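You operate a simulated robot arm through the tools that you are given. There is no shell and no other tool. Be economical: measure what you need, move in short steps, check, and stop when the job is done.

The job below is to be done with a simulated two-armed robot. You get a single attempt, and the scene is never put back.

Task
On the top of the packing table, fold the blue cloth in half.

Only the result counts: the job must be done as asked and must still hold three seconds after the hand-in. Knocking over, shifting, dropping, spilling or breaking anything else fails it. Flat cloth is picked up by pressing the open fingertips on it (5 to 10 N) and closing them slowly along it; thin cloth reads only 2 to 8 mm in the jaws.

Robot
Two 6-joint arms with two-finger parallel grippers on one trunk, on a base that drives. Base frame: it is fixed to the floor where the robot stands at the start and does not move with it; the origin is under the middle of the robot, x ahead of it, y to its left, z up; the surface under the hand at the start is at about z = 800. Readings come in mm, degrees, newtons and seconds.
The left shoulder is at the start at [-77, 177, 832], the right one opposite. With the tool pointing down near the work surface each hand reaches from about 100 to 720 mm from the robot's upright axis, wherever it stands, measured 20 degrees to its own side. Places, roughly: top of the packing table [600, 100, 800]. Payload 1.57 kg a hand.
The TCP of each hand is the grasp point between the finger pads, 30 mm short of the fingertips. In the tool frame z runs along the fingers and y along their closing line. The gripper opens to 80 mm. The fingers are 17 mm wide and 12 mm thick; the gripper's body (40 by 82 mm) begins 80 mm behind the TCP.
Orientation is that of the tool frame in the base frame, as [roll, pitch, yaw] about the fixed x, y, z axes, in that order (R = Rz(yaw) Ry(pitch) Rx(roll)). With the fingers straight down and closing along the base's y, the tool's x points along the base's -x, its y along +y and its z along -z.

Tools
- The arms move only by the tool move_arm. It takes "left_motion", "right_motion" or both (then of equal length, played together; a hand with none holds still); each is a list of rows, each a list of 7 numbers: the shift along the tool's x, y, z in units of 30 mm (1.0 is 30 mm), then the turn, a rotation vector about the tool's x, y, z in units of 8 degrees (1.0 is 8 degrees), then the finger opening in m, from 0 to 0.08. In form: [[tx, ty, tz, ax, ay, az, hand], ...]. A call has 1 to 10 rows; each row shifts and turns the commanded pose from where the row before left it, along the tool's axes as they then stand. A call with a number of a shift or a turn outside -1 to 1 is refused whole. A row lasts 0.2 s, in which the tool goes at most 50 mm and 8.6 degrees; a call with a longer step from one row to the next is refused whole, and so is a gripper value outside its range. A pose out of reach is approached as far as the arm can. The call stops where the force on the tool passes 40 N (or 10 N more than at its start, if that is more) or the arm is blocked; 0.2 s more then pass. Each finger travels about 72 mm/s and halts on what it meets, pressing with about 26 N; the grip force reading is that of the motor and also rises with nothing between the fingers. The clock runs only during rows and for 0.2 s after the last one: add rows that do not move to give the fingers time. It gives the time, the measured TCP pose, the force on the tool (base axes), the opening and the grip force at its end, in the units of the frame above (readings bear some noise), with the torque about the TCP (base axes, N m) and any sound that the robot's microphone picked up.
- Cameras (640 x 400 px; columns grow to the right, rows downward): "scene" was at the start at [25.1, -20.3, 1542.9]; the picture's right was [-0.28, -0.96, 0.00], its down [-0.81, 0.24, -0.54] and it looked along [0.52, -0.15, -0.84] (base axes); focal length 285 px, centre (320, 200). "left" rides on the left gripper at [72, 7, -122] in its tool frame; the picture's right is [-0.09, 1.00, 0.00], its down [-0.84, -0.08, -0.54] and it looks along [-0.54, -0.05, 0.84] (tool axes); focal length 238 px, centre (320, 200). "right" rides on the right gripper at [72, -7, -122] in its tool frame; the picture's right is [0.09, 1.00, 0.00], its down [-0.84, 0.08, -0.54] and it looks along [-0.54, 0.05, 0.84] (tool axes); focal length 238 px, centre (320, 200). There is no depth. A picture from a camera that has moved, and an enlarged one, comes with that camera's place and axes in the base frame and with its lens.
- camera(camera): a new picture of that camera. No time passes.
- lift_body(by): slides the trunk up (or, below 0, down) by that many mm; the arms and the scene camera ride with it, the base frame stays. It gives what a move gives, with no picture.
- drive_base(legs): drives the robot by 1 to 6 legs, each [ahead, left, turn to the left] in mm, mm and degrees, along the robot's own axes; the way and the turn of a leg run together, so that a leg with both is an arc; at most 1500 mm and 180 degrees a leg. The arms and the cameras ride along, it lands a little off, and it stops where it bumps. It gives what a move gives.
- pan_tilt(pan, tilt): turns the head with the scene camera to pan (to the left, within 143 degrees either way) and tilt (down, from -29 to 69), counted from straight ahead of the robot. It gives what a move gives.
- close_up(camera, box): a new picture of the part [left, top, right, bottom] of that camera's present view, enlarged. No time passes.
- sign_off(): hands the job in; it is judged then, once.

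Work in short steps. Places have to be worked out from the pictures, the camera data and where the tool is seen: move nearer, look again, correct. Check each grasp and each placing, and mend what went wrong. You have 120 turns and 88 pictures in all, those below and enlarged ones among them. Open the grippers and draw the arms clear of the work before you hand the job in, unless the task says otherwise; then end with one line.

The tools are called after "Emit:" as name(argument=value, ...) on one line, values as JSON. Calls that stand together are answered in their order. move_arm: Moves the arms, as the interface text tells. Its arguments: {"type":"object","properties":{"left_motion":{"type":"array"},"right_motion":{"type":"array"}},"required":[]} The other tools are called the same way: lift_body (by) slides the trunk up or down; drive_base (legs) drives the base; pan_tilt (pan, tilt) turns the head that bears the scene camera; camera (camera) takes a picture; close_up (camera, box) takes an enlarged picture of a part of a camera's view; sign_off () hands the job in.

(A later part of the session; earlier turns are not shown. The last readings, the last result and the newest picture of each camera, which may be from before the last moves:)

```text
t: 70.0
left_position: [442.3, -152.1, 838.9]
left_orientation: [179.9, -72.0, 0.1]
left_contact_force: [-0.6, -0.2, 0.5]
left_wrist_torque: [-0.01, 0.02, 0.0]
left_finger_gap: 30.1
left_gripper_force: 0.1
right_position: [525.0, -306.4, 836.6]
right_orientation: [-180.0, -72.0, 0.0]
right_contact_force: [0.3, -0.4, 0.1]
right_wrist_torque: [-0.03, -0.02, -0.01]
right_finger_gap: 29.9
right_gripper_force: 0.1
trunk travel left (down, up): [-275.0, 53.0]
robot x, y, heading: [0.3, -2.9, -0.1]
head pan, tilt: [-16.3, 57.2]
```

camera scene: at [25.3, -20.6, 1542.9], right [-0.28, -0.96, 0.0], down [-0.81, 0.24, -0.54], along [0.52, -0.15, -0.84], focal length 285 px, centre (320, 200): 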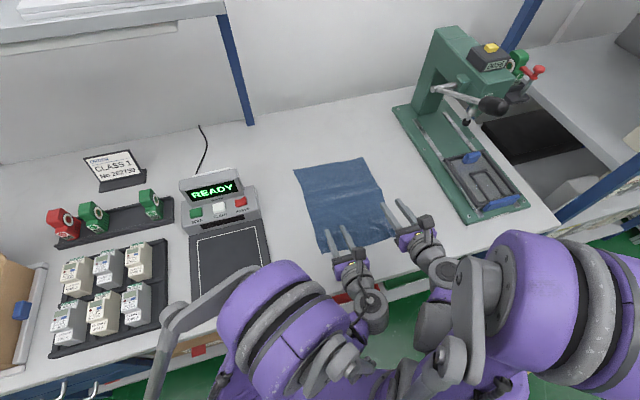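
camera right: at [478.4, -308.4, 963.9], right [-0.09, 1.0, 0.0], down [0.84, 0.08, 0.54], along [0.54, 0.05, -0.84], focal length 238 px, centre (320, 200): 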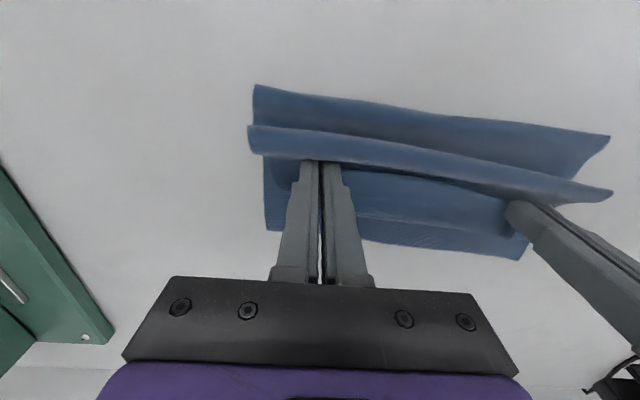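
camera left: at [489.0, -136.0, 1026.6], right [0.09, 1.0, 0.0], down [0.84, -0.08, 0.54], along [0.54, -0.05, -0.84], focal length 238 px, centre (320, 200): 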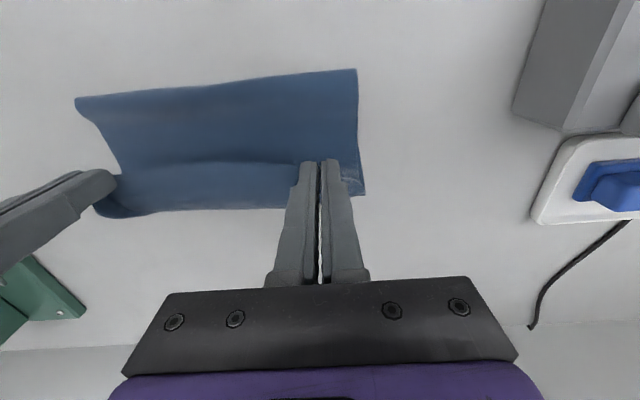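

The right hand needs about 520 mm ahead of the robot, so I'll back the base about 200 mm during the fold. Now I'll raise both hands and bring them upright for gripping the far edge.

Emit:
move_arm(left_motion=[[0.95, 0, -0.31, 0, 0, 0, 0.05], [0.95, 0, -0.31, 0, -1, 0, 0.05], [0.95, 0, -0.1, 0, -1, 0, 0.05], [0, 0, 0, 0, -1, 0, 0.05], [0, 0, 0, 0, -1, 0, 0.05], [0, 0, 0, 0, -1, 0, 0.05], [0, 0, 0, 0, -1, 0, 0.05], [0, 0, 0, 0, -1, 0, 0.05], [0, 0, 0, 0, -1, 0, 0.05], [0, 0, 0, 0, -1, 0, 0.05]], right_motion=[[0.95, 0, -0.31, 0, 0, 0, 0.05], [0.95, 0, -0.31, 0, -1, 0, 0.05], [0.95, 0, -0.1, 0, -1, 0, 0.05], [0, 0, 0, 0, -1, 0, 0.05], [0, 0, 0, 0, -1, 0, 0.05], [0, 0, 0, 0, -1, 0, 0.05], [0, 0, 0, 0, -1, 0, 0.05], [0, 0, 0, 0, -1, 0, 0.05], [0, 0, 0, 0, -1, 0, 0.05], [0, 0, 0, 0, -1, 0, 0.05]])

Emit:
camera(camera="left")

Emit:
camera(camera="right")

```text
t: 72.2
left_position: [452.3, -153.4, 926.0]
left_orientation: [-179.9, 0.2, 0.0]
left_contact_force: [1.8, -0.3, -0.4]
left_wrist_torque: [0.02, -0.01, -0.02]
left_finger_gap: 50.0
left_gripper_force: 0.1
right_position: [534.8, -308.5, 923.9]
right_orientation: [-179.9, 0.2, 0.0]
right_contact_force: [-0.1, 0.4, -0.7]
right_wrist_torque: [0.01, 0.01, 0.02]
right_finger_gap: 50.2
right_gripper_force: 0.1
trunk travel left (down, up): [-275.0, 53.0]
robot x, y, heading: [-3.1, 1.0, 0.1]
head pan, tilt: [-16.3, 57.2]
```

```text
36 pictures are left
camera left: at [524.9, -160.1, 1048.3], right [-0.09, -1.0, 0.0], down [-0.83, 0.08, 0.55], along [-0.54, 0.05, -0.84], focal length 238 px, centre (320, 200)
```

left: 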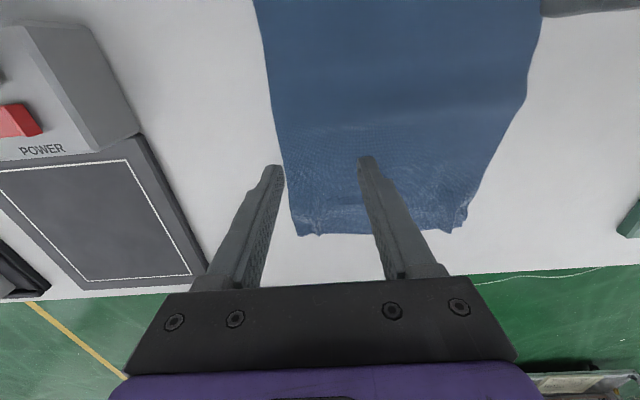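

```text
35 pictures are left
camera right: at [606.3, -302.5, 1044.5], right [0.09, -1.0, 0.0], down [-0.83, -0.08, 0.54], along [-0.54, -0.05, -0.84], focal length 238 px, centre (320, 200)
```

right: 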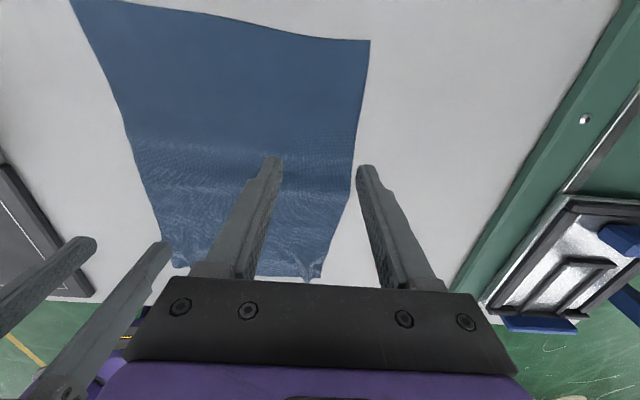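

The far edge is at about A(627,-100) to B(614,-344), the near edge at about x=310/297, so the sheet is square and flat. I'll move both hands above the far edge for a small-overlap pinch.

Emit:
move_arm(left_motion=[[0.82, -0.1, 0, 0, 0, 0, 0.03], [0.82, -0.1, 0.2, 0, 0, 0, 0.03], [0.82, -0.1, 0.4, 0, 0, 0, 0.03], [0.82, -0.1, 0.4, 0, 0, 0, 0.03], [0.82, -0.1, 0.5, 0, 0, 0, 0.03], [0.82, -0.1, 0.5, 0, 0, 0, 0.03], [0.82, -0.1, 0.5, 0, 0, 0, 0.03], [0, 0, 0, 0, 0, 0, 0.03]], right_motion=[[0.386, 0.017, 0, 0, 0, 0, 0.03], [0.386, 0.017, 0.2, 0, 0, 0, 0.03], [0.386, 0.017, 0.4, 0, 0, 0, 0.03], [0.386, 0.017, 0.4, 0, 0, 0, 0.03], [0.386, 0.017, 0.4, 0, 0, 0, 0.03], [0.386, 0.017, 0.5, 0, 0, 0, 0.03], [0.386, 0.017, 0.5, 0, 0, 0, 0.03], [0, 0, 0, 0, 0, 0, 0.03]])

Emit:
camera(camera="left")

Emit:
camera(camera="right")

```text
t: 74.0
left_position: [624.2, -133.1, 852.0]
left_orientation: [179.9, 0.0, -0.1]
left_contact_force: [0.0, 1.2, -0.4]
left_wrist_torque: [0.01, -0.01, 0.03]
left_finger_gap: 30.1
left_gripper_force: 0.0
right_position: [614.9, -309.9, 852.4]
right_orientation: [-180.0, 0.0, -0.1]
right_contact_force: [-0.8, 0.4, 0.2]
right_wrist_torque: [0.03, -0.01, 0.03]
right_finger_gap: 30.0
right_gripper_force: 0.0
trunk travel left (down, up): [-275.0, 53.0]
robot x, y, heading: [-2.7, 3.8, 0.1]
head pan, tilt: [-16.3, 57.2]
```

```text
34 pictures are left
camera left: at [695.2, -139.2, 974.1], right [-0.09, -1.0, 0.0], down [-0.84, 0.08, 0.54], along [-0.54, 0.05, -0.84], focal length 238 px, centre (320, 200)
```

left: 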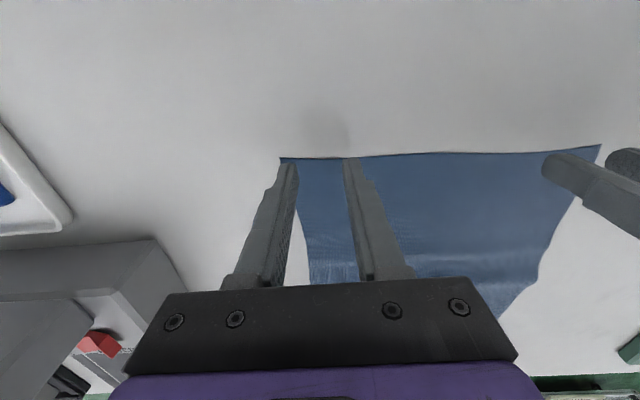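

```text
33 pictures are left
camera right: at [685.5, -305.3, 973.8], right [0.09, -1.0, 0.0], down [-0.84, -0.08, 0.54], along [-0.54, -0.05, -0.84], focal length 238 px, centre (320, 200)
```

right: 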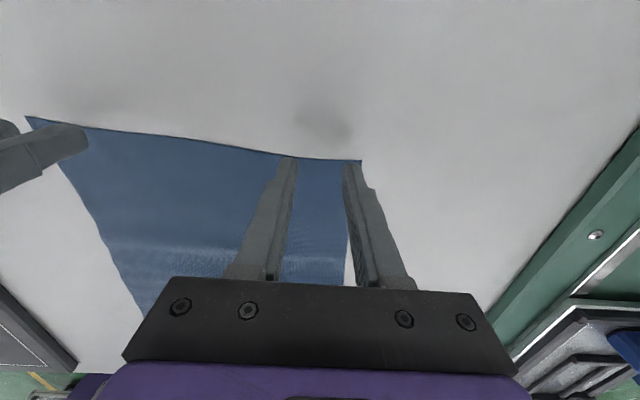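

The overlap is about 8 mm on both sides, with all four fingertips over the cloth. I'll descend to just above contact.

Emit:
move_arm(left_motion=[[0, 0, 0.4, 0, 0, 0, 0.03], [0, 0, 0.28, 0, 0, 0, 0.03], [0, 0, 0.02, 0, 0, 0, 0.03], [0, 0, 0, 0, 0, 0, 0.03]], right_motion=[[0, 0, 0.4, 0, 0, 0, 0.03], [0, 0, 0.28, 0, 0, 0, 0.03], [0, 0, 0.02, 0, 0, 0, 0.03], [0, 0, 0, 0, 0, 0, 0.03]])

```text
t: 75.0
left_position: [623.7, -132.0, 830.3]
left_orientation: [-180.0, 0.0, 0.0]
left_contact_force: [-0.5, -1.6, 3.6]
left_wrist_torque: [-0.01, 0.05, 0.0]
left_finger_gap: 29.9
left_gripper_force: 0.0
right_position: [614.1, -310.5, 831.7]
right_orientation: [-179.9, 0.1, 0.0]
right_contact_force: [0.7, -0.1, 2.1]
right_wrist_torque: [-0.01, 0.04, 0.01]
right_finger_gap: 29.8
right_gripper_force: 0.1
trunk travel left (down, up): [-275.0, 53.0]
robot x, y, heading: [-1.8, -0.6, 0.0]
head pan, tilt: [-16.3, 57.2]
```

Contact is light (2–4 N). I'll press about 0.9 mm more and close both slowly.

Emit:
move_arm(left_motion=[[0, 0, 0.03, 0, 0, 0, 0.03], [0, 0, 0, 0, 0, 0, 0.028], [0, 0, 0, 0, 0, 0, 0.024], [0, 0, 0, 0, 0, 0, 0.02], [0, 0, 0, 0, 0, 0, 0.016], [0, 0, 0, 0, 0, 0, 0.012], [0, 0, 0, 0, 0, 0, 0.008], [0, 0, 0, 0, 0, 0, 0.004], [0, 0, 0, 0, 0, 0, 0], [0, 0, 0, 0, 0, 0, 0]], right_motion=[[0, 0, 0.033, 0, 0, 0, 0.03], [0, 0, 0, 0, 0, 0, 0.028], [0, 0, 0, 0, 0, 0, 0.024], [0, 0, 0, 0, 0, 0, 0.02], [0, 0, 0, 0, 0, 0, 0.016], [0, 0, 0, 0, 0, 0, 0.012], [0, 0, 0, 0, 0, 0, 0.008], [0, 0, 0, 0, 0, 0, 0.004], [0, 0, 0, 0, 0, 0, 0], [0, 0, 0, 0, 0, 0, 0]])

Emit:
camera(camera="left")

Emit:
camera(camera="right")

```text
t: 77.2
left_position: [623.8, -132.4, 830.5]
left_orientation: [-179.9, -0.1, 0.0]
left_contact_force: [0.1, -3.5, 12.1]
left_wrist_torque: [-0.07, 0.09, 0.08]
left_finger_gap: 1.6
left_gripper_force: 22.9
right_position: [614.0, -311.0, 831.3]
right_orientation: [-179.9, -0.2, 0.0]
right_contact_force: [1.3, 1.4, 13.3]
right_wrist_torque: [0.08, 0.08, 0.0]
right_finger_gap: 0.0
right_gripper_force: 20.9
trunk travel left (down, up): [-275.0, 53.0]
robot x, y, heading: [-2.5, 1.0, 0.1]
head pan, tilt: [-16.3, 57.2]
```

```text
32 pictures are left
camera left: at [694.6, -138.6, 953.5], right [-0.09, -1.0, 0.0], down [-0.84, 0.08, 0.54], along [-0.54, 0.05, -0.84], focal length 238 px, centre (320, 200)
```

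left: 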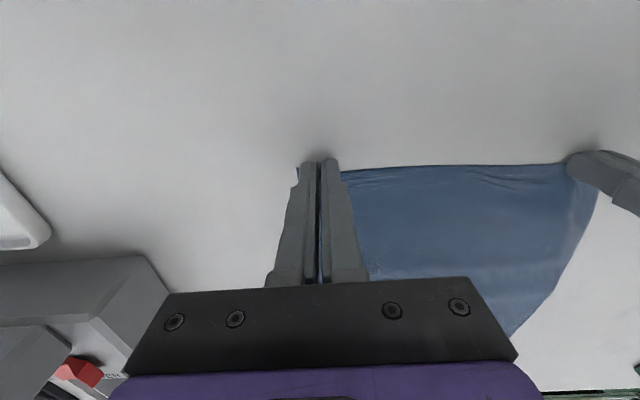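

```text
31 pictures are left
camera right: at [684.6, -305.1, 953.0], right [0.09, -1.0, 0.0], down [-0.84, -0.08, 0.54], along [-0.54, -0.05, -0.84], focal length 238 px, centre (320, 200)
```

right: 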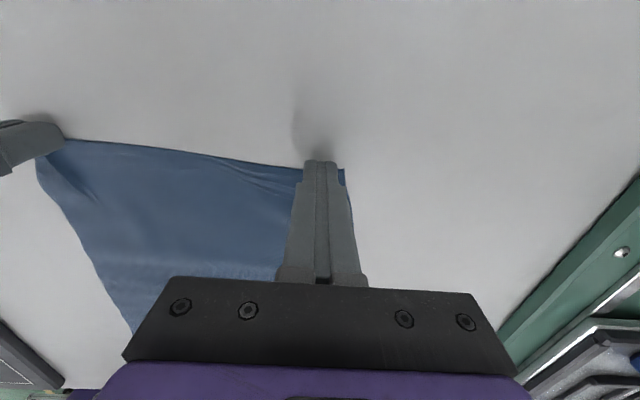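

The left grips (1.6 mm). The right closed empty and the corner slid to about (613,-330), so I'll reopen the right 11 mm further in and press again.

Emit:
move_arm(right_motion=[[0, 0, -0.3, 0, 0, 0, 0], [0, -0.2, 0, 0, 0, 0, 0.03], [0, -0.18, 0, 0, 0, 0, 0.03], [0, 0, 0.25, 0, 0, 0, 0.03], [0, 0, 0.03, 0, 0, 0, 0.03], [0, 0, 0, 0, 0, 0, 0.03], [0, 0, 0, 0, 0, 0, 0.03]])

Emit:
close_up(camera="right", box=[220, 80, 420, 220])

```text
t: 78.8
left_position: [623.7, -131.7, 832.6]
left_orientation: [180.0, -0.1, 0.0]
left_contact_force: [-0.9, 0.6, 18.8]
left_wrist_torque: [0.04, 0.17, 0.01]
left_finger_gap: 1.4
left_gripper_force: 23.2
right_position: [613.6, -299.3, 831.4]
right_orientation: [179.9, -0.1, 0.1]
right_contact_force: [-0.1, 0.3, 1.1]
right_wrist_torque: [0.03, -0.01, -0.01]
right_finger_gap: 29.8
right_gripper_force: 0.1
trunk travel left (down, up): [-275.0, 53.0]
robot x, y, heading: [-0.6, -0.3, 0.0]
head pan, tilt: [-16.3, 57.2]
```

```text
2.86 times, centred on (320, 150) of right
camera zoom: at [684.6, -293.9, 952.9], right [0.09, -1.0, 0.0], down [-0.84, -0.08, 0.54], along [-0.54, -0.05, -0.84], focal length 681 px, centre (320, 343)
```

zoom: 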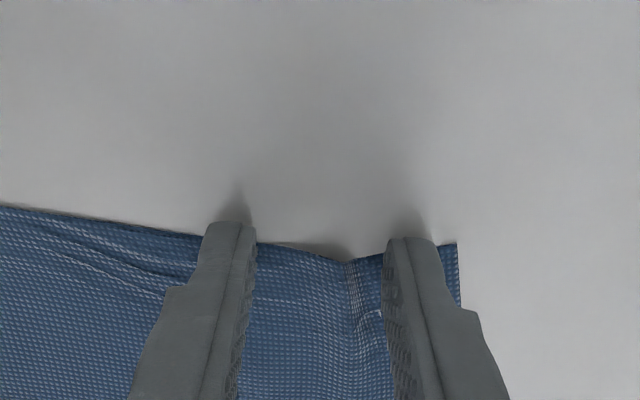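

A ridge is already forming between the right fingers. I'll shift 2 mm inward, press to about 10–15 N and close.

Emit:
move_arm(right_motion=[[-0.07, 0, 0.045, 0, 0, 0, 0.03], [0, 0, 0, 0, 0, 0, 0.028], [0, 0, 0, 0, 0, 0, 0.024], [0, 0, 0, 0, 0, 0, 0.02], [0, 0, 0, 0, 0, 0, 0.016], [0, 0, 0, 0, 0, 0, 0.012], [0, 0, 0, 0, 0, 0, 0.008], [0, 0, 0, 0, 0, 0, 0.004], [0, 0, 0, 0, 0, 0, 0], [0, 0, 0, 0, 0, 0, 0]])

```text
t: 81.0
left_position: [622.5, -132.1, 831.8]
left_orientation: [179.8, -0.1, 0.0]
left_contact_force: [-0.4, -4.8, 1.9]
left_wrist_torque: [-0.16, 0.02, 0.02]
left_finger_gap: 1.7
left_gripper_force: 23.3
right_position: [611.2, -298.4, 831.0]
right_orientation: [180.0, -0.1, 0.0]
right_contact_force: [-0.3, 3.3, 28.6]
right_wrist_torque: [0.14, 0.12, 0.0]
right_finger_gap: 1.5
right_gripper_force: 22.8
trunk travel left (down, up): [-275.0, 53.0]
robot x, y, heading: [0.0, 2.8, -0.2]
head pan, tilt: [-16.3, 57.2]
```

Both hands grip (1.7 and 1.5 mm). I'll lift and start the arc toward the robot, tilting the fingers forward to about 48° so the cloth hangs from the pads.

Emit:
move_arm(left_motion=[[-0.433, 0.05, -0.767, 0, 0, 0, 0], [-0.35, 0, -0.793, 0, 1, 0, 0], [-0.349, 0, -0.73, 0, 1, 0, 0], [-0.39, 0, -0.73, 0, 1, 0, 0], [-0.41, 0, -0.635, 0, 1, 0, 0], [-0.213, 0, -0.212, 0, 1, 0, 0], [-0.12, 0, 0.008, 0, 1, 0, 0]], right_motion=[[-0.433, -0.05, -0.767, 0, 0, 0, 0], [-0.35, 0, -0.793, 0, 1, 0, 0], [-0.349, 0, -0.73, 0, 1, 0, 0], [-0.39, 0, -0.73, 0, 1, 0, 0], [-0.41, 0, -0.635, 0, 1, 0, 0], [-0.213, 0, -0.212, 0, 1, 0, 0], [-0.12, 0, 0.008, 0, 1, 0, 0]])

Emit:
camera(camera="scene")

Emit:
camera(camera="left")

```text
t: 82.6
left_position: [539.7, -134.2, 926.0]
left_orientation: [179.8, -48.1, 0.0]
left_contact_force: [0.2, 0.1, 0.7]
left_wrist_torque: [0.0, -0.01, -0.02]
left_finger_gap: 1.4
left_gripper_force: 23.8
right_position: [527.3, -298.7, 926.2]
right_orientation: [179.9, -48.2, 0.0]
right_contact_force: [0.4, -0.2, 0.7]
right_wrist_torque: [-0.01, -0.01, -0.05]
right_finger_gap: 1.3
right_gripper_force: 23.6
trunk travel left (down, up): [-275.0, 53.0]
robot x, y, heading: [-1.8, -0.1, 0.2]
head pan, tilt: [-16.3, 57.2]
```

```text
29 pictures are left
camera scene: at [24.7, -20.6, 1542.9], right [-0.28, -0.96, 0.0], down [-0.81, 0.24, -0.54], along [0.52, -0.15, -0.84], focal length 285 px, centre (320, 200)
```

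scene: 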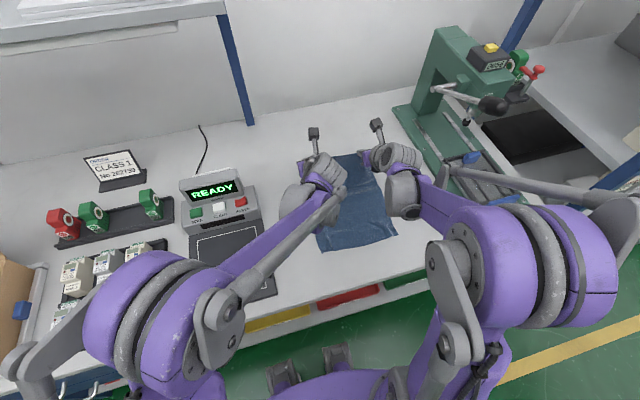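

```text
28 pictures are left
camera left: at [496.0, -140.7, 1062.1], right [-0.06, -1.0, -0.07], down [-0.96, 0.08, -0.26], along [0.27, 0.05, -0.96], focal length 238 px, centre (320, 200)
```

left: 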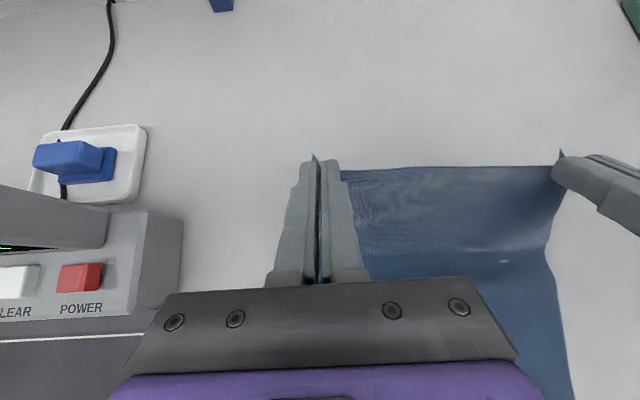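

The cloth hangs cleanly from both hands. I'll drive the base back 160 mm, which carries the hands past the half line.

Emit:
drive_base(legs=[[-160, 0, 0]])

Emit:
camera(camera="scene")

Emit:
camera(camera="left")

```text
t: 84.0
left_position: [381.5, -134.5, 926.8]
left_orientation: [180.0, -48.0, 0.0]
left_contact_force: [-1.2, 0.0, -0.4]
left_wrist_torque: [0.01, 0.02, 0.02]
left_finger_gap: 1.7
left_gripper_force: 22.9
right_position: [367.7, -298.4, 927.2]
right_orientation: [180.0, -48.0, -0.1]
right_contact_force: [0.4, -0.2, -0.3]
right_wrist_torque: [0.05, 0.03, -0.01]
right_finger_gap: 1.6
right_gripper_force: 23.3
trunk travel left (down, up): [-275.0, 53.0]
robot x, y, heading: [-162.0, -3.2, -0.0]
head pan, tilt: [-16.3, 57.2]
```

```text
27 pictures are left
camera scene: at [-134.4, -20.3, 1543.0], right [-0.28, -0.96, 0.0], down [-0.81, 0.24, -0.54], along [0.52, -0.15, -0.84], focal length 285 px, centre (320, 200)
```

scene: 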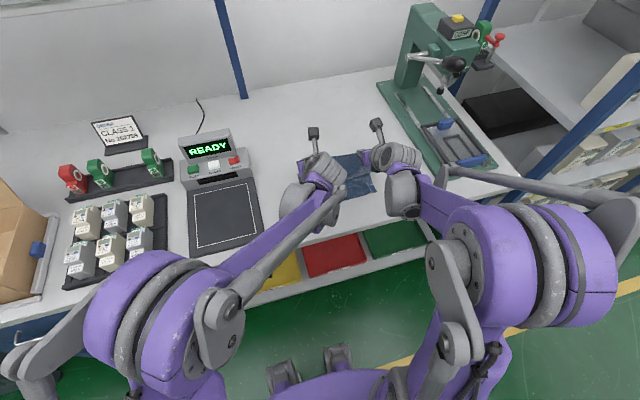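

```text
26 pictures are left
camera left: at [337.6, -140.7, 1062.2], right [-0.06, -1.0, -0.07], down [-0.96, 0.08, -0.26], along [0.26, 0.05, -0.96], focal length 238 px, centre (320, 200)
```

left: 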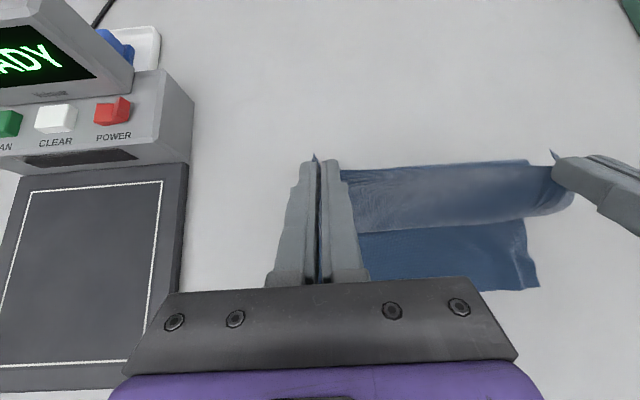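

The fold is forming well and the near edge hasn't moved. I'll tilt to 72°, lower the held edge to about 60 mm above the table, then back the base another 80 mm.

Emit:
move_arm(left_motion=[[-0.437, 0, 0.46, 0, 1, 0, 0], [-0.497, 0, 0.396, 0, 1, 0, 0], [-0.547, 0, 0.323, 0, 1, 0, 0]], right_motion=[[-0.437, 0, 0.46, 0, 1, 0, 0], [-0.497, 0, 0.396, 0, 1, 0, 0], [-0.547, 0, 0.323, 0, 1, 0, 0]])

Emit:
drive_base(legs=[[-70, 0, 0]])

Emit:
camera(camera="left")

Emit:
camera(camera="scene")

```text
t: 84.8
left_position: [385.6, -135.8, 868.5]
left_orientation: [179.9, -72.0, 0.0]
left_contact_force: [0.4, -0.3, 0.4]
left_wrist_torque: [0.0, -0.03, -0.01]
left_finger_gap: 1.5
left_gripper_force: 24.0
right_position: [374.3, -298.5, 867.9]
right_orientation: [-180.0, -72.1, -0.1]
right_contact_force: [0.8, 0.6, 0.4]
right_wrist_torque: [0.03, 0.01, -0.01]
right_finger_gap: 1.3
right_gripper_force: 23.2
trunk travel left (down, up): [-275.0, 53.0]
robot x, y, heading: [-156.8, 3.9, 0.1]
head pan, tilt: [-16.3, 57.2]
```

```text
t: 85.8
left_position: [315.2, -135.2, 870.4]
left_orientation: [179.9, -72.0, 0.1]
left_contact_force: [0.5, 0.4, 0.3]
left_wrist_torque: [-0.02, -0.01, 0.03]
left_finger_gap: 1.5
left_gripper_force: 23.0
right_position: [303.1, -299.2, 870.6]
right_orientation: [-180.0, -72.0, 0.1]
right_contact_force: [-0.1, 0.5, 0.3]
right_wrist_torque: [-0.03, 0.0, 0.0]
right_finger_gap: 1.4
right_gripper_force: 23.2
trunk travel left (down, up): [-275.0, 53.0]
robot x, y, heading: [-229.6, 1.5, -0.3]
head pan, tilt: [-16.3, 57.2]
```

```text
25 pictures are left
camera left: at [220.8, -141.1, 976.4], right [-0.03, -1.0, -0.09], down [-0.77, 0.08, -0.63], along [0.63, 0.05, -0.77], focal length 238 px, centre (320, 200)
```

left: 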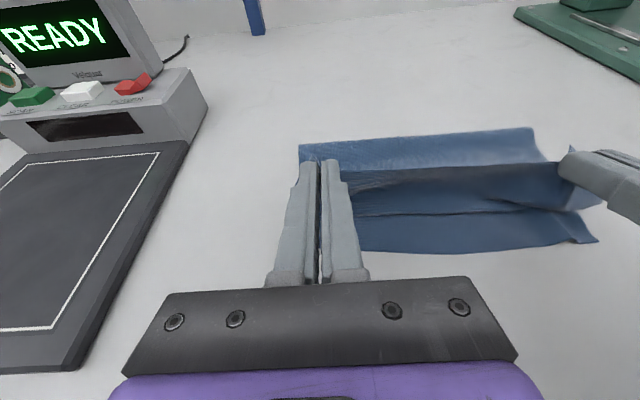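

```text
24 pictures are left
camera scene: at [-204.8, -20.3, 1543.0], right [-0.28, -0.96, 0.0], down [-0.81, 0.24, -0.54], along [0.52, -0.15, -0.84], focal length 285 px, centre (320, 200)
```

scene: 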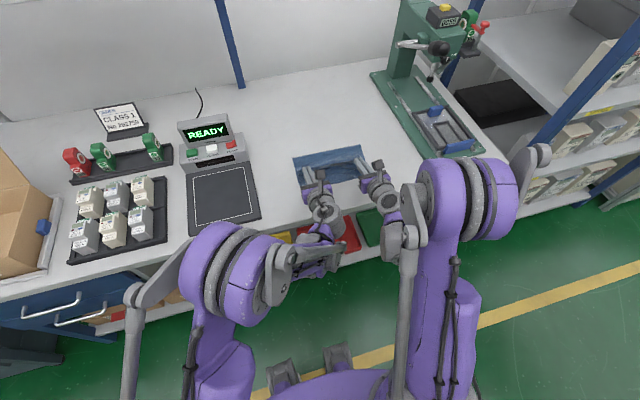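

The flap drapes correctly with no back-curl. I'll lower the held edge onto the near edge, tilting slightly more (about 84°), and look before releasing.

Emit:
move_arm(left_motion=[[-0.69, 0, -0.074, 0, 1, 0, 0], [-0.673, 0, -0.169, 0, 0.5, 0, 0], [0, 0, 0, 0, 0, 0, 0]], right_motion=[[-0.69, 0, -0.074, 0, 1, 0, 0], [-0.673, 0, -0.169, 0, 0.5, 0, 0], [0, 0, 0, 0, 0, 0, 0]])

Emit:
camera(camera="left")

Emit:
camera(camera="right")

Emit:
close_up(camera="scene", box=[260, 120, 420, 220])

```text
t: 86.6
left_position: [297.6, -135.6, 832.6]
left_orientation: [-179.9, -84.2, -0.2]
left_contact_force: [4.8, -9.3, 11.6]
left_wrist_torque: [-0.17, 0.81, 0.0]
left_finger_gap: 1.5
left_gripper_force: 23.5
right_position: [312.3, -306.2, 854.9]
right_orientation: [-180.0, -84.0, 0.2]
right_contact_force: [0.0, 5.9, -1.1]
right_wrist_torque: [0.01, 0.03, 0.21]
right_finger_gap: 1.4
right_gripper_force: 23.0
right hand out of reach, approached as far as the arm can: row 1, 2
trunk travel left (down, up): [-275.0, 53.0]
robot x, y, heading: [-227.1, -2.4, -0.3]
head pan, tilt: [-16.3, 57.2]
```

```text
23 pictures are left
camera left: at [184.1, -142.0, 916.9], right [-0.01, -1.0, -0.09], down [-0.62, 0.08, -0.78], along [0.78, 0.05, -0.62], focal length 238 px, centre (320, 200)
```

left: 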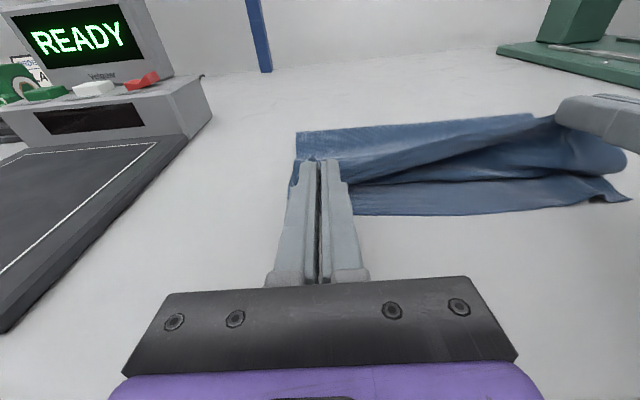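

```text
22 pictures are left
camera right: at [197.5, -300.0, 938.1], right [0.01, -1.0, 0.09], down [-0.63, -0.08, -0.78], along [0.78, -0.05, -0.63], focal length 238 px, centre (320, 200)
```

right: 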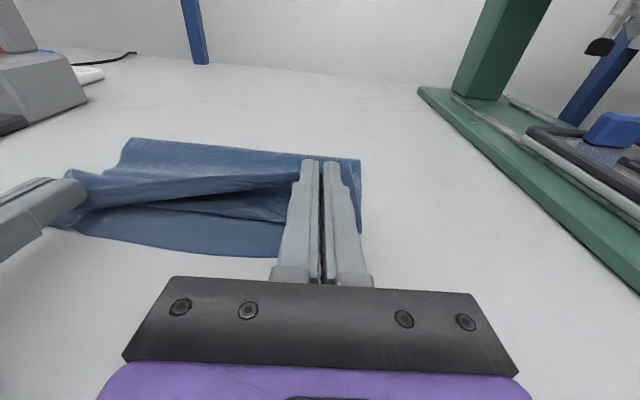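

```text
4.00 times, centred on (340, 170) of scene
camera zoom: at [-204.2, -20.4, 1543.1], right [-0.28, -0.96, 0.0], down [-0.81, 0.24, -0.54], along [0.52, -0.15, -0.84], focal length 1140 px, centre (240, 320)
```

zoom: 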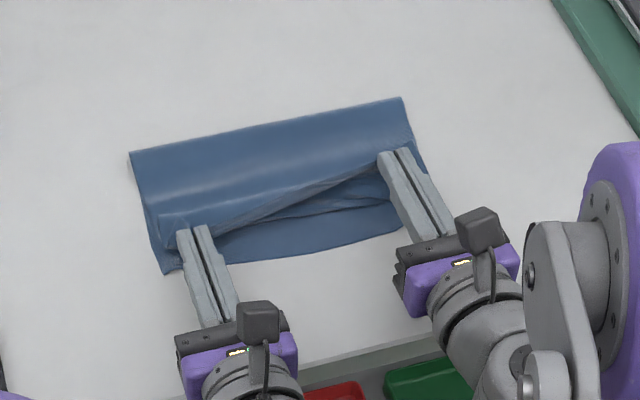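

The right wrist hit its limit at 84° (stopped at z=855) and the flap is skewed. I'll bring the right back to 72°, ease the left up, move both forward a little, then back the base 40 mm to gain reach.

Emit:
move_arm(left_motion=[[0.153, 0, 0.655, 0, 0, 0, 0], [0.153, 0, 0.655, 0, 0, 0, 0]], right_motion=[[-0.14, -0.07, 0.25, 0, -1, 0, 0], [-0.105, -0.07, 0.267, 0, -0.5, 0, 0]])

Emit:
drive_base(legs=[[-45, 0, 0]])

```text
t: 87.2
left_position: [339.1, -133.9, 835.7]
left_orientation: [179.9, -84.0, 0.1]
left_contact_force: [0.1, -1.4, -0.2]
left_wrist_torque: [0.0, 0.0, -0.03]
left_finger_gap: 1.5
left_gripper_force: 23.1
right_position: [326.6, -301.4, 844.2]
right_orientation: [-179.9, -72.0, -0.1]
right_contact_force: [-0.2, 1.8, 0.6]
right_wrist_torque: [0.04, 0.0, -0.03]
right_finger_gap: 1.3
right_gripper_force: 23.3
trunk travel left (down, up): [-275.0, 53.0]
robot x, y, heading: [-229.0, 3.7, -0.1]
head pan, tilt: [-16.3, 57.2]
```

```text
t: 88.1
left_position: [293.4, -133.7, 836.8]
left_orientation: [179.8, -84.1, 0.1]
left_contact_force: [-0.3, -1.1, 0.8]
left_wrist_torque: [-0.01, 0.02, -0.04]
left_finger_gap: 1.2
left_gripper_force: 23.2
right_position: [281.7, -301.3, 844.4]
right_orientation: [179.9, -71.9, 0.0]
right_contact_force: [-0.5, 1.2, 0.1]
right_wrist_torque: [0.01, 0.03, 0.03]
right_finger_gap: 1.5
right_gripper_force: 23.2
trunk travel left (down, up): [-275.0, 53.0]
robot x, y, heading: [-273.6, 2.6, -0.1]
head pan, tilt: [-16.3, 57.2]
```

Both are level now. I'll lower the right hand 8 mm with a little more tilt and look.

Emit:
move_arm(right_motion=[[-0.2, 0, 0.065, 0, 1, 0, 0], [0, 0, 0, 0, 0, 0, 0]])

Emit:
camera(camera="left")

Emit:
camera(camera="right")

Emit:
close_up(camera="scene", box=[260, 100, 420, 200])

```text
t: 88.7
left_position: [294.8, -135.0, 837.0]
left_orientation: [179.8, -84.1, 0.2]
left_contact_force: [-0.6, -0.6, 0.6]
left_wrist_torque: [-0.01, -0.02, -0.02]
left_finger_gap: 1.4
left_gripper_force: 23.4
right_position: [281.3, -301.7, 838.2]
right_orientation: [179.8, -80.1, 0.0]
right_contact_force: [0.1, 0.3, 1.0]
right_wrist_torque: [0.02, 0.03, 0.02]
right_finger_gap: 1.6
right_gripper_force: 23.0
trunk travel left (down, up): [-275.0, 53.0]
robot x, y, heading: [-273.3, 0.1, -0.1]
head pan, tilt: [-16.3, 57.2]
```

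```text
20 pictures are left
camera left: at [179.8, -140.9, 921.2], right [-0.01, -1.0, -0.09], down [-0.63, 0.08, -0.78], along [0.78, 0.05, -0.62], focal length 238 px, centre (320, 200)
```

left: 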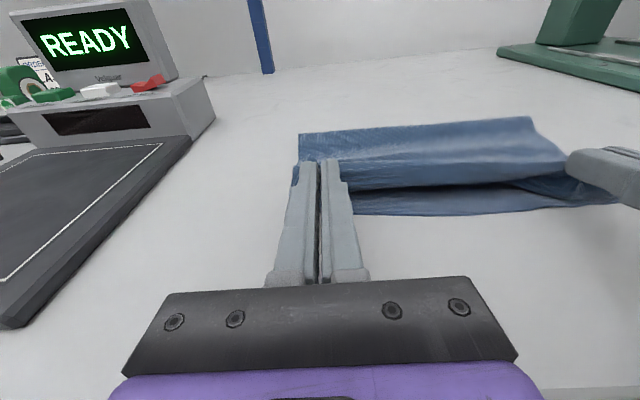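

```text
19 pictures are left
camera right: at [173.0, -295.1, 929.3], right [0.02, -1.0, 0.09], down [-0.68, -0.08, -0.73], along [0.73, -0.05, -0.68], focal length 238 px, centre (320, 200)
```

right: 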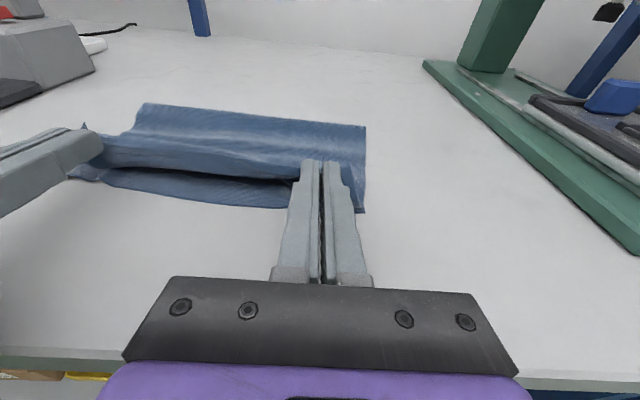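

```text
4.00 times, centred on (340, 150) of scene
camera zoom: at [-249.1, -19.8, 1542.9], right [-0.28, -0.96, 0.0], down [-0.81, 0.24, -0.54], along [0.52, -0.15, -0.84], focal length 1140 px, centre (240, 400)
```

zoom: 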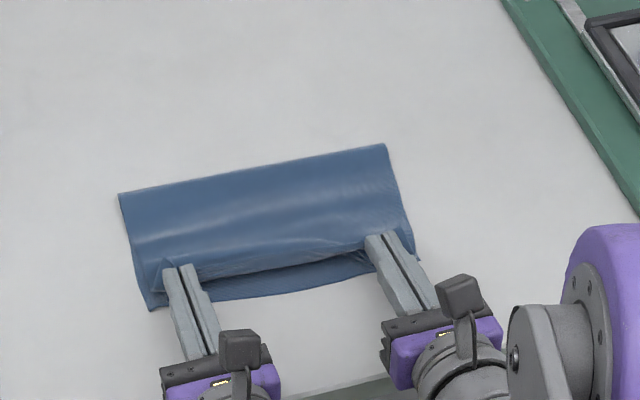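

The flap lies well over with no back-curl, and both layers' sides line up. I'll nudge the hands 12 mm forward to push slack toward the fold, open, and withdraw straight back so the edge falls toward the robot.

Emit:
move_arm(left_motion=[[0, 0, 0.2, 0, 0, 0, 0], [0, 0, 0.2, 0, 0, 0, 0], [0, 0, 0, 0, 0, 0, 0.01], [0, 0, 0, 0, 0, 0, 0.025], [0, 0, 0, 0, 0, 0, 0.04], [0, 0, 0, 0, 0, 0, 0.04], [0, 0, -0.7, 0, 0, 0, 0.04], [0, 0, -1, 0, 0, 0, 0.04], [0, 0, -1, 0, 0, 0, 0.04]], right_motion=[[0, 0, 0.2, 0, 0, 0, 0], [0, 0, 0.2, 0, 0, 0, 0], [0, 0, 0, 0, 0, 0, 0.01], [0, 0, 0, 0, 0, 0, 0.025], [0, 0, 0, 0, 0, 0, 0.04], [0, 0, 0, 0, 0, 0, 0.04], [0, 0, -0.7, 0, 0, 0, 0.04], [0, 0, -1, 0, 0, 0, 0.04], [0, 0, -1, 0, 0, 0, 0.04]])

Emit:
close_up(camera="scene", box=[260, 100, 420, 200])

Emit:
camera(camera="left")

```text
t: 90.7
left_position: [224.0, -133.5, 844.8]
left_orientation: [179.7, -84.1, 0.3]
left_contact_force: [0.2, 0.6, -0.4]
left_wrist_torque: [0.02, 0.02, 0.02]
left_finger_gap: 40.0
left_gripper_force: 0.0
right_position: [233.7, -307.2, 871.8]
right_orientation: [179.8, -79.9, 0.2]
right_contact_force: [0.0, -0.1, 0.1]
right_wrist_torque: [0.0, -0.03, 0.01]
right_finger_gap: 40.2
right_gripper_force: 0.2
right hand out of reach, approached as far as the arm can: row 8, 9
trunk travel left (down, up): [-275.0, 53.0]
robot x, y, heading: [-275.0, -1.3, -0.2]
head pan, tilt: [-16.3, 57.2]
```

```text
4.00 times, centred on (340, 150) of scene
camera zoom: at [-249.5, -20.1, 1542.9], right [-0.28, -0.96, 0.0], down [-0.81, 0.24, -0.54], along [0.52, -0.15, -0.84], focal length 1140 px, centre (240, 400)
```

zoom: 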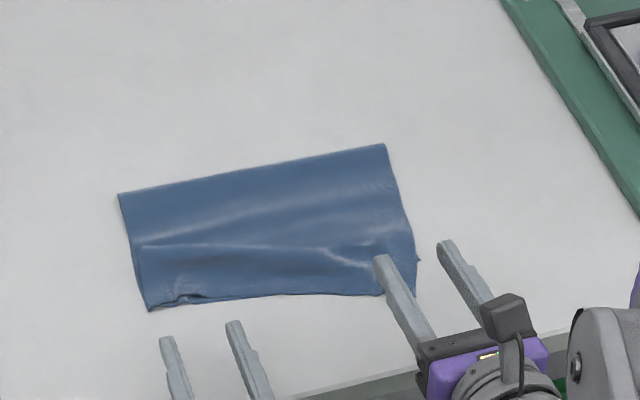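

```text
16 pictures are left
camera left: at [110.3, -140.7, 928.6], right [-0.01, -1.0, -0.09], down [-0.63, 0.08, -0.78], along [0.78, 0.05, -0.62], focal length 238 px, centre (320, 200)
```

left: 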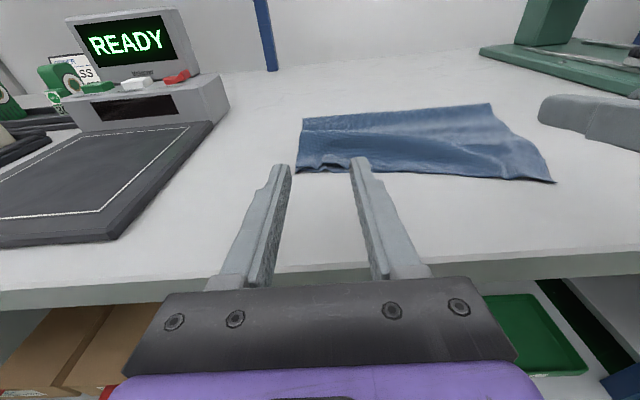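

The flap's edge fell nearly onto the near edge with only a soft wave left. I'll raise both hands clear and inspect.

Emit:
move_arm(left_motion=[[1, 0, 0, 0, 0, 0, 0.04], [1, 0, 0, 0, 0, 0, 0.04], [1, 0, 0, 0, 0, 0, 0.04]], right_motion=[[1, 0, 0, 0, 0, 0, 0.04], [1, 0, 0, 0, 0, 0, 0.04], [1, 0, 0, 0, 0, 0, 0.04]])

Emit:
drive_base(legs=[[-100, 0, 0]])

Emit:
close_up(camera="scene", box=[260, 80, 420, 180])

Emit:
camera(camera="right")

```text
t: 91.5
left_position: [234.9, -134.0, 934.0]
left_orientation: [179.6, -84.0, 0.5]
left_contact_force: [0.0, 0.7, -0.1]
left_wrist_torque: [0.04, 0.0, -0.02]
left_finger_gap: 40.0
left_gripper_force: 0.0
right_position: [250.0, -306.5, 959.7]
right_orientation: [179.8, -80.0, 0.2]
right_contact_force: [-0.1, -0.8, -0.3]
right_wrist_torque: [0.01, 0.01, -0.05]
right_finger_gap: 40.0
right_gripper_force: 0.0
trunk travel left (down, up): [-275.0, 53.0]
robot x, y, heading: [-274.2, 0.3, 0.1]
head pan, tilt: [-16.3, 57.2]
```

```text
t: 92.7
left_position: [137.3, -133.8, 933.3]
left_orientation: [179.9, -84.0, 0.1]
left_contact_force: [-1.1, -0.5, -0.3]
left_wrist_torque: [-0.01, -0.03, 0.02]
left_finger_gap: 39.9
left_gripper_force: 0.0
right_position: [150.4, -307.1, 959.8]
right_orientation: [180.0, -80.0, 0.1]
right_contact_force: [0.1, 0.2, -0.1]
right_wrist_torque: [-0.02, -0.01, 0.01]
right_finger_gap: 40.1
right_gripper_force: 0.0
trunk travel left (down, up): [-275.0, 53.0]
robot x, y, heading: [-371.0, 0.6, -0.1]
head pan, tilt: [-16.3, 57.2]
```

```text
4.00 times, centred on (340, 130) of scene
camera zoom: at [-348.0, -20.3, 1543.0], right [-0.28, -0.96, 0.0], down [-0.81, 0.24, -0.54], along [0.52, -0.15, -0.84], focal length 1140 px, centre (240, 480)
```

zoom: 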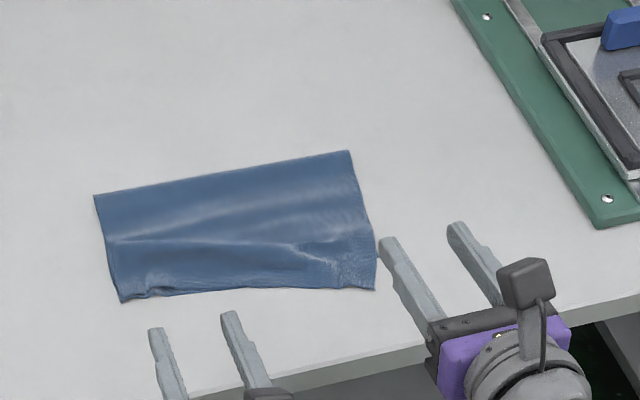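

```text
14 pictures are left
camera right: at [42.6, -301.6, 1050.4], right [0.02, -1.0, 0.09], down [-0.68, -0.08, -0.73], along [0.73, -0.05, -0.68], focal length 238 px, centre (320, 200)
```

right: 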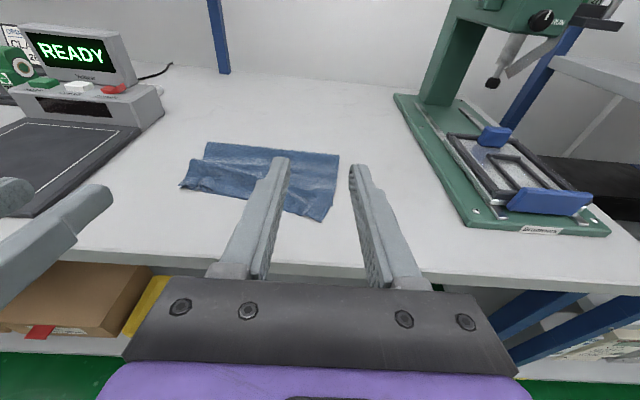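

It's well folded, but the flap's right corner overshoots the near edge by about 35 mm (at about (267,-321) against (301,-335)). I'll turn the right hand upright and re-grip that overhang to shift it back.

Emit:
move_arm(right_motion=[[0, 0, 0, 0, -1, 0, 0.03], [0, 0, 0, 0, -1, 0, 0.03], [0, 0, 0, 0, -1, 0, 0.03], [0, 0, 0, 0, -1, 0, 0.03], [0, 0, 0, 0, -1, 0, 0.03], [0, 0, 0, 0, -1, 0, 0.03], [0, 0, 0, 0, -1, 0, 0.03], [0, 0, 0, 0, -1, 0, 0.03], [0, 0, 0, 0, -1, 0, 0.03], [0, 0, 0, 0, -1, 0, 0.03]])

Emit:
move_arm(right_motion=[[0.84, -0.1, 0.3, 0, 0, 0, 0.03], [0.84, -0.1, 0.5, 0, 0, 0, 0.03], [0.84, -0.1, 0.6, 0, 0, 0, 0.03], [0.84, -0.1, 0.7, 0, 0, 0, 0.03], [0.84, -0.1, 0.7, 0, 0, 0, 0.03], [0, 0, 0.5, 0, 0, 0, 0.03]])

Emit:
camera(camera="right")

```text
t: 94.9
left_position: [135.3, -134.7, 934.0]
left_orientation: [179.9, -84.0, 0.1]
left_contact_force: [1.0, 0.2, 0.7]
left_wrist_torque: [-0.01, 0.02, 0.03]
left_finger_gap: 39.8
left_gripper_force: 0.0
right_position: [152.5, -307.2, 958.7]
right_orientation: [-180.0, 0.2, 0.0]
right_contact_force: [0.2, -0.8, -0.5]
right_wrist_torque: [-0.03, 0.01, 0.02]
right_finger_gap: 30.0
right_gripper_force: 0.0
trunk travel left (down, up): [-275.0, 53.0]
robot x, y, heading: [-373.9, -0.8, 0.1]
head pan, tilt: [-16.3, 57.2]
```

```text
t: 96.3
left_position: [136.1, -132.6, 933.1]
left_orientation: [179.8, -84.1, 0.3]
left_contact_force: [-0.4, -0.6, 1.4]
left_wrist_torque: [-0.04, -0.02, -0.03]
left_finger_gap: 39.9
left_gripper_force: 0.1
right_position: [276.5, -291.3, 859.7]
right_orientation: [-179.9, 0.0, 0.1]
right_contact_force: [0.3, 0.8, 0.4]
right_wrist_torque: [0.02, -0.03, 0.02]
right_finger_gap: 29.9
right_gripper_force: 0.1
trunk travel left (down, up): [-275.0, 53.0]
robot x, y, heading: [-370.9, -1.5, -0.1]
head pan, tilt: [-16.3, 57.2]
```

```text
13 pictures are left
camera right: at [348.1, -286.2, 980.4], right [0.09, -1.0, 0.0], down [-0.84, -0.08, 0.54], along [-0.54, -0.05, -0.84], focal length 238 px, centre (320, 200)
```

right: 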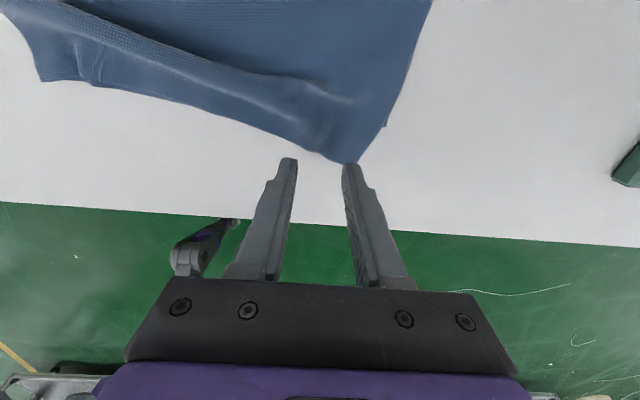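

The flap's right corner is at (270,-322) and the lower corner at (303,-341), while the left corners already coincide near (311,-100). I'll move in 6 mm and lower onto the overhang.

Emit:
move_arm(right_motion=[[0.2, 0, 0.5, 0, 0, 0, 0.03], [0, 0, 0.4, 0, 0, 0, 0.03], [0, 0, 0.08, 0, 0, 0, 0.03], [0, 0, 0, 0, 0, 0, 0.03]])

```text
t: 97.3
left_position: [135.6, -132.9, 934.2]
left_orientation: [179.7, -84.2, 0.3]
left_contact_force: [0.0, 0.5, -0.4]
left_wrist_torque: [-0.01, -0.04, -0.03]
left_finger_gap: 40.2
left_gripper_force: 0.1
right_position: [283.7, -291.2, 831.0]
right_orientation: [180.0, -0.1, 0.0]
right_contact_force: [2.5, 0.0, 11.3]
right_wrist_torque: [-0.07, -0.09, 0.02]
right_finger_gap: 29.8
right_gripper_force: 0.0
trunk travel left (down, up): [-275.0, 53.0]
robot x, y, heading: [-376.4, -0.1, -0.2]
head pan, tilt: [-16.3, 57.2]
```

The contact is 11 N, so I'll close slowly.

Emit:
move_arm(right_motion=[[0, 0, 0, 0, 0, 0, 0.028], [0, 0, 0, 0, 0, 0, 0.024], [0, 0, 0, 0, 0, 0, 0.02], [0, 0, 0, 0, 0, 0, 0.016], [0, 0, 0, 0, 0, 0, 0.012], [0, 0, 0, 0, 0, 0, 0.008], [0, 0, 0, 0, 0, 0, 0.004], [0, 0, 0, 0, 0, 0, 0], [0, 0, 0, 0, 0, 0, 0]])

```text
t: 99.3
left_position: [136.2, -133.4, 933.2]
left_orientation: [179.6, -84.0, 0.6]
left_contact_force: [-0.8, 0.9, -0.2]
left_wrist_torque: [0.0, -0.02, -0.02]
left_finger_gap: 39.9
left_gripper_force: 0.0
right_position: [282.1, -291.3, 830.6]
right_orientation: [-179.9, -0.1, 0.0]
right_contact_force: [0.0, 0.8, 13.2]
right_wrist_torque: [-0.04, 0.01, -0.02]
right_finger_gap: 1.8
right_gripper_force: 23.6
trunk travel left (down, up): [-275.0, 53.0]
robot x, y, heading: [-372.1, 0.3, -0.3]
head pan, tilt: [-16.3, 57.2]
```

The grip is good (1.8 mm). I'll lift 20 mm, shift 33 mm forward and 20 mm right, and lower.

Emit:
move_arm(right_motion=[[0, 0, -0.67, 0, 0, 0, 0], [0.37, 0.22, 0, 0, 0, 0, 0], [0.37, 0.22, 0, 0, 0, 0, 0], [0.37, 0.22, 0, 0, 0, 0, 0], [0, 0, 0.5, 0, 0, 0, 0], [0, 0, 0, 0, 0, 0, 0]])

Emit:
camera(camera="right")

```text
t: 100.7
left_position: [136.8, -135.0, 934.3]
left_orientation: [-180.0, -84.0, 0.1]
left_contact_force: [0.9, -0.2, 0.4]
left_wrist_torque: [-0.01, 0.0, 0.04]
left_finger_gap: 40.1
left_gripper_force: 0.1
right_position: [314.9, -311.0, 834.5]
right_orientation: [-180.0, 0.0, 0.0]
right_contact_force: [-0.5, 0.7, 0.2]
right_wrist_torque: [0.02, 0.03, 0.02]
right_finger_gap: 1.8
right_gripper_force: 23.6
right hand out of reach, approached as far as the arm can: row 4
trunk travel left (down, up): [-275.0, 53.0]
robot x, y, heading: [-375.9, -1.1, -0.0]
head pan, tilt: [-16.3, 57.2]
```

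```text
12 pictures are left
camera right: at [384.8, -305.4, 956.0], right [0.09, -1.0, 0.0], down [-0.84, -0.08, 0.54], along [-0.54, -0.05, -0.84], focal length 238 px, centre (320, 200)
```

right: 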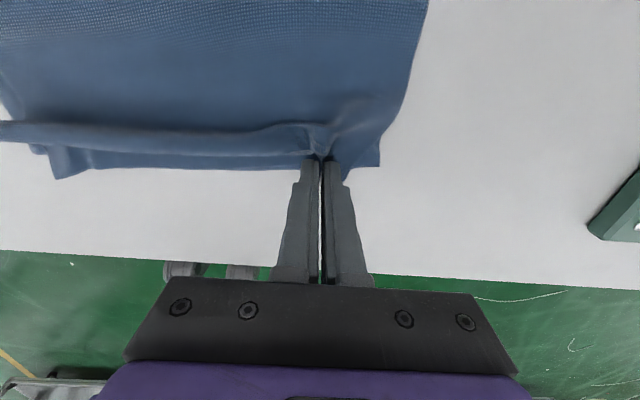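

The flap edge now sits along the lower edge, with a slack wave just behind it. I'll open, raise and look from above.

Emit:
move_arm(right_motion=[[0, 0, 0, 0, 0, 0, 0.01], [0, 0, 0, 0, 0, 0, 0.03], [0, 0, 0, 0, 0, 0, 0.03], [0, 0, -0.5, 0, 0, 0, 0.03], [0, 0, -1, 0, 0, 0, 0.03], [0, 0.5, -1, 0, 0, 0, 0.03], [0, 1, -1, 0, 0, 0, 0.03], [0, 1, -0.5, 0, 0, 0, 0.03], [0, 1, 0, 0, 0, 0, 0.03]])

Emit:
close_up(camera="scene", box=[260, 80, 420, 180])

```text
t: 102.7
left_position: [136.4, -135.6, 933.1]
left_orientation: [-179.6, -84.0, -0.5]
left_contact_force: [-0.7, -0.2, -0.5]
left_wrist_torque: [0.02, -0.01, 0.04]
left_finger_gap: 39.9
left_gripper_force: 0.1
right_position: [273.9, -397.0, 938.7]
right_orientation: [-179.9, 0.0, -0.1]
right_contact_force: [0.0, -0.9, -0.3]
right_wrist_torque: [0.01, 0.01, -0.02]
right_finger_gap: 30.0
right_gripper_force: 0.0
right hand out of reach, approached as far as the arm can: row 5, 6, 7, 8
trunk travel left (down, up): [-275.0, 53.0]
robot x, y, heading: [-376.9, 0.6, 0.0]
head pan, tilt: [-16.3, 57.2]
```

```text
4.00 times, centred on (340, 130) of scene
camera zoom: at [-346.7, -21.8, 1542.9], right [-0.28, -0.96, 0.0], down [-0.81, 0.24, -0.54], along [0.52, -0.15, -0.84], focal length 1140 px, centre (240, 480)
```

zoom: 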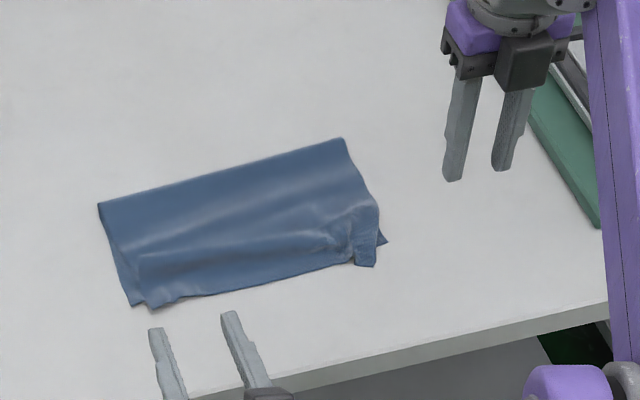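

Much better, but the flap's right corner is still about (-25,+21) mm off the lower one, the left about (-10,-15), with slack between. I'll drive forward 100 mm, set the left hand upright, and re-grip both flap corners to spread them onto the lower corners.

Emit:
drive_base(legs=[[100, 0, 0]])

Emit:
move_arm(left_motion=[[0, 0, 0, 0, -1, 0, 0.03], [0, 0, 0, 0, -1, 0, 0.03], [0, 0, 0, 0, -1, 0, 0.03], [0, 0, 0, 0, -1, 0, 0.03], [0, 0, 0, 0, -1, 0, 0.03], [0, 0, 0, 0, -1, 0, 0.03], [0, 0, 0, 0, -1, 0, 0.03], [0, 0, 0, 0, -1, 0, 0.03], [0, 0, 0, 0, -1, 0, 0.03], [0, 0, 0, 0, -1, 0, 0.03]])

```text
t: 103.8
left_position: [235.5, -134.8, 933.3]
left_orientation: [179.8, -84.1, 0.3]
left_contact_force: [0.5, 0.1, -1.2]
left_wrist_torque: [0.0, -0.01, 0.02]
left_finger_gap: 39.8
left_gripper_force: 0.0
right_position: [371.8, -396.4, 938.5]
right_orientation: [-179.9, 0.1, -0.1]
right_contact_force: [-0.2, 0.6, 0.1]
right_wrist_torque: [-0.02, 0.01, -0.05]
right_finger_gap: 30.0
right_gripper_force: 0.1
trunk travel left (down, up): [-275.0, 53.0]
robot x, y, heading: [-273.0, 1.1, 0.1]
head pan, tilt: [-16.3, 57.2]
```

```text
t: 106.0
left_position: [235.6, -134.7, 934.3]
left_orientation: [180.0, -3.8, 0.1]
left_contact_force: [0.4, 0.1, -0.7]
left_wrist_torque: [0.0, 0.0, 0.02]
left_finger_gap: 29.9
left_gripper_force: 0.1
right_position: [373.1, -396.1, 939.4]
right_orientation: [-180.0, -0.1, 0.0]
right_contact_force: [-0.2, 0.3, -0.1]
right_wrist_torque: [-0.01, 0.02, -0.01]
right_finger_gap: 30.2
right_gripper_force: 0.1
trunk travel left (down, up): [-275.0, 53.0]
robot x, y, heading: [-276.1, -0.8, -0.0]
head pan, tilt: [-16.3, 57.2]
```

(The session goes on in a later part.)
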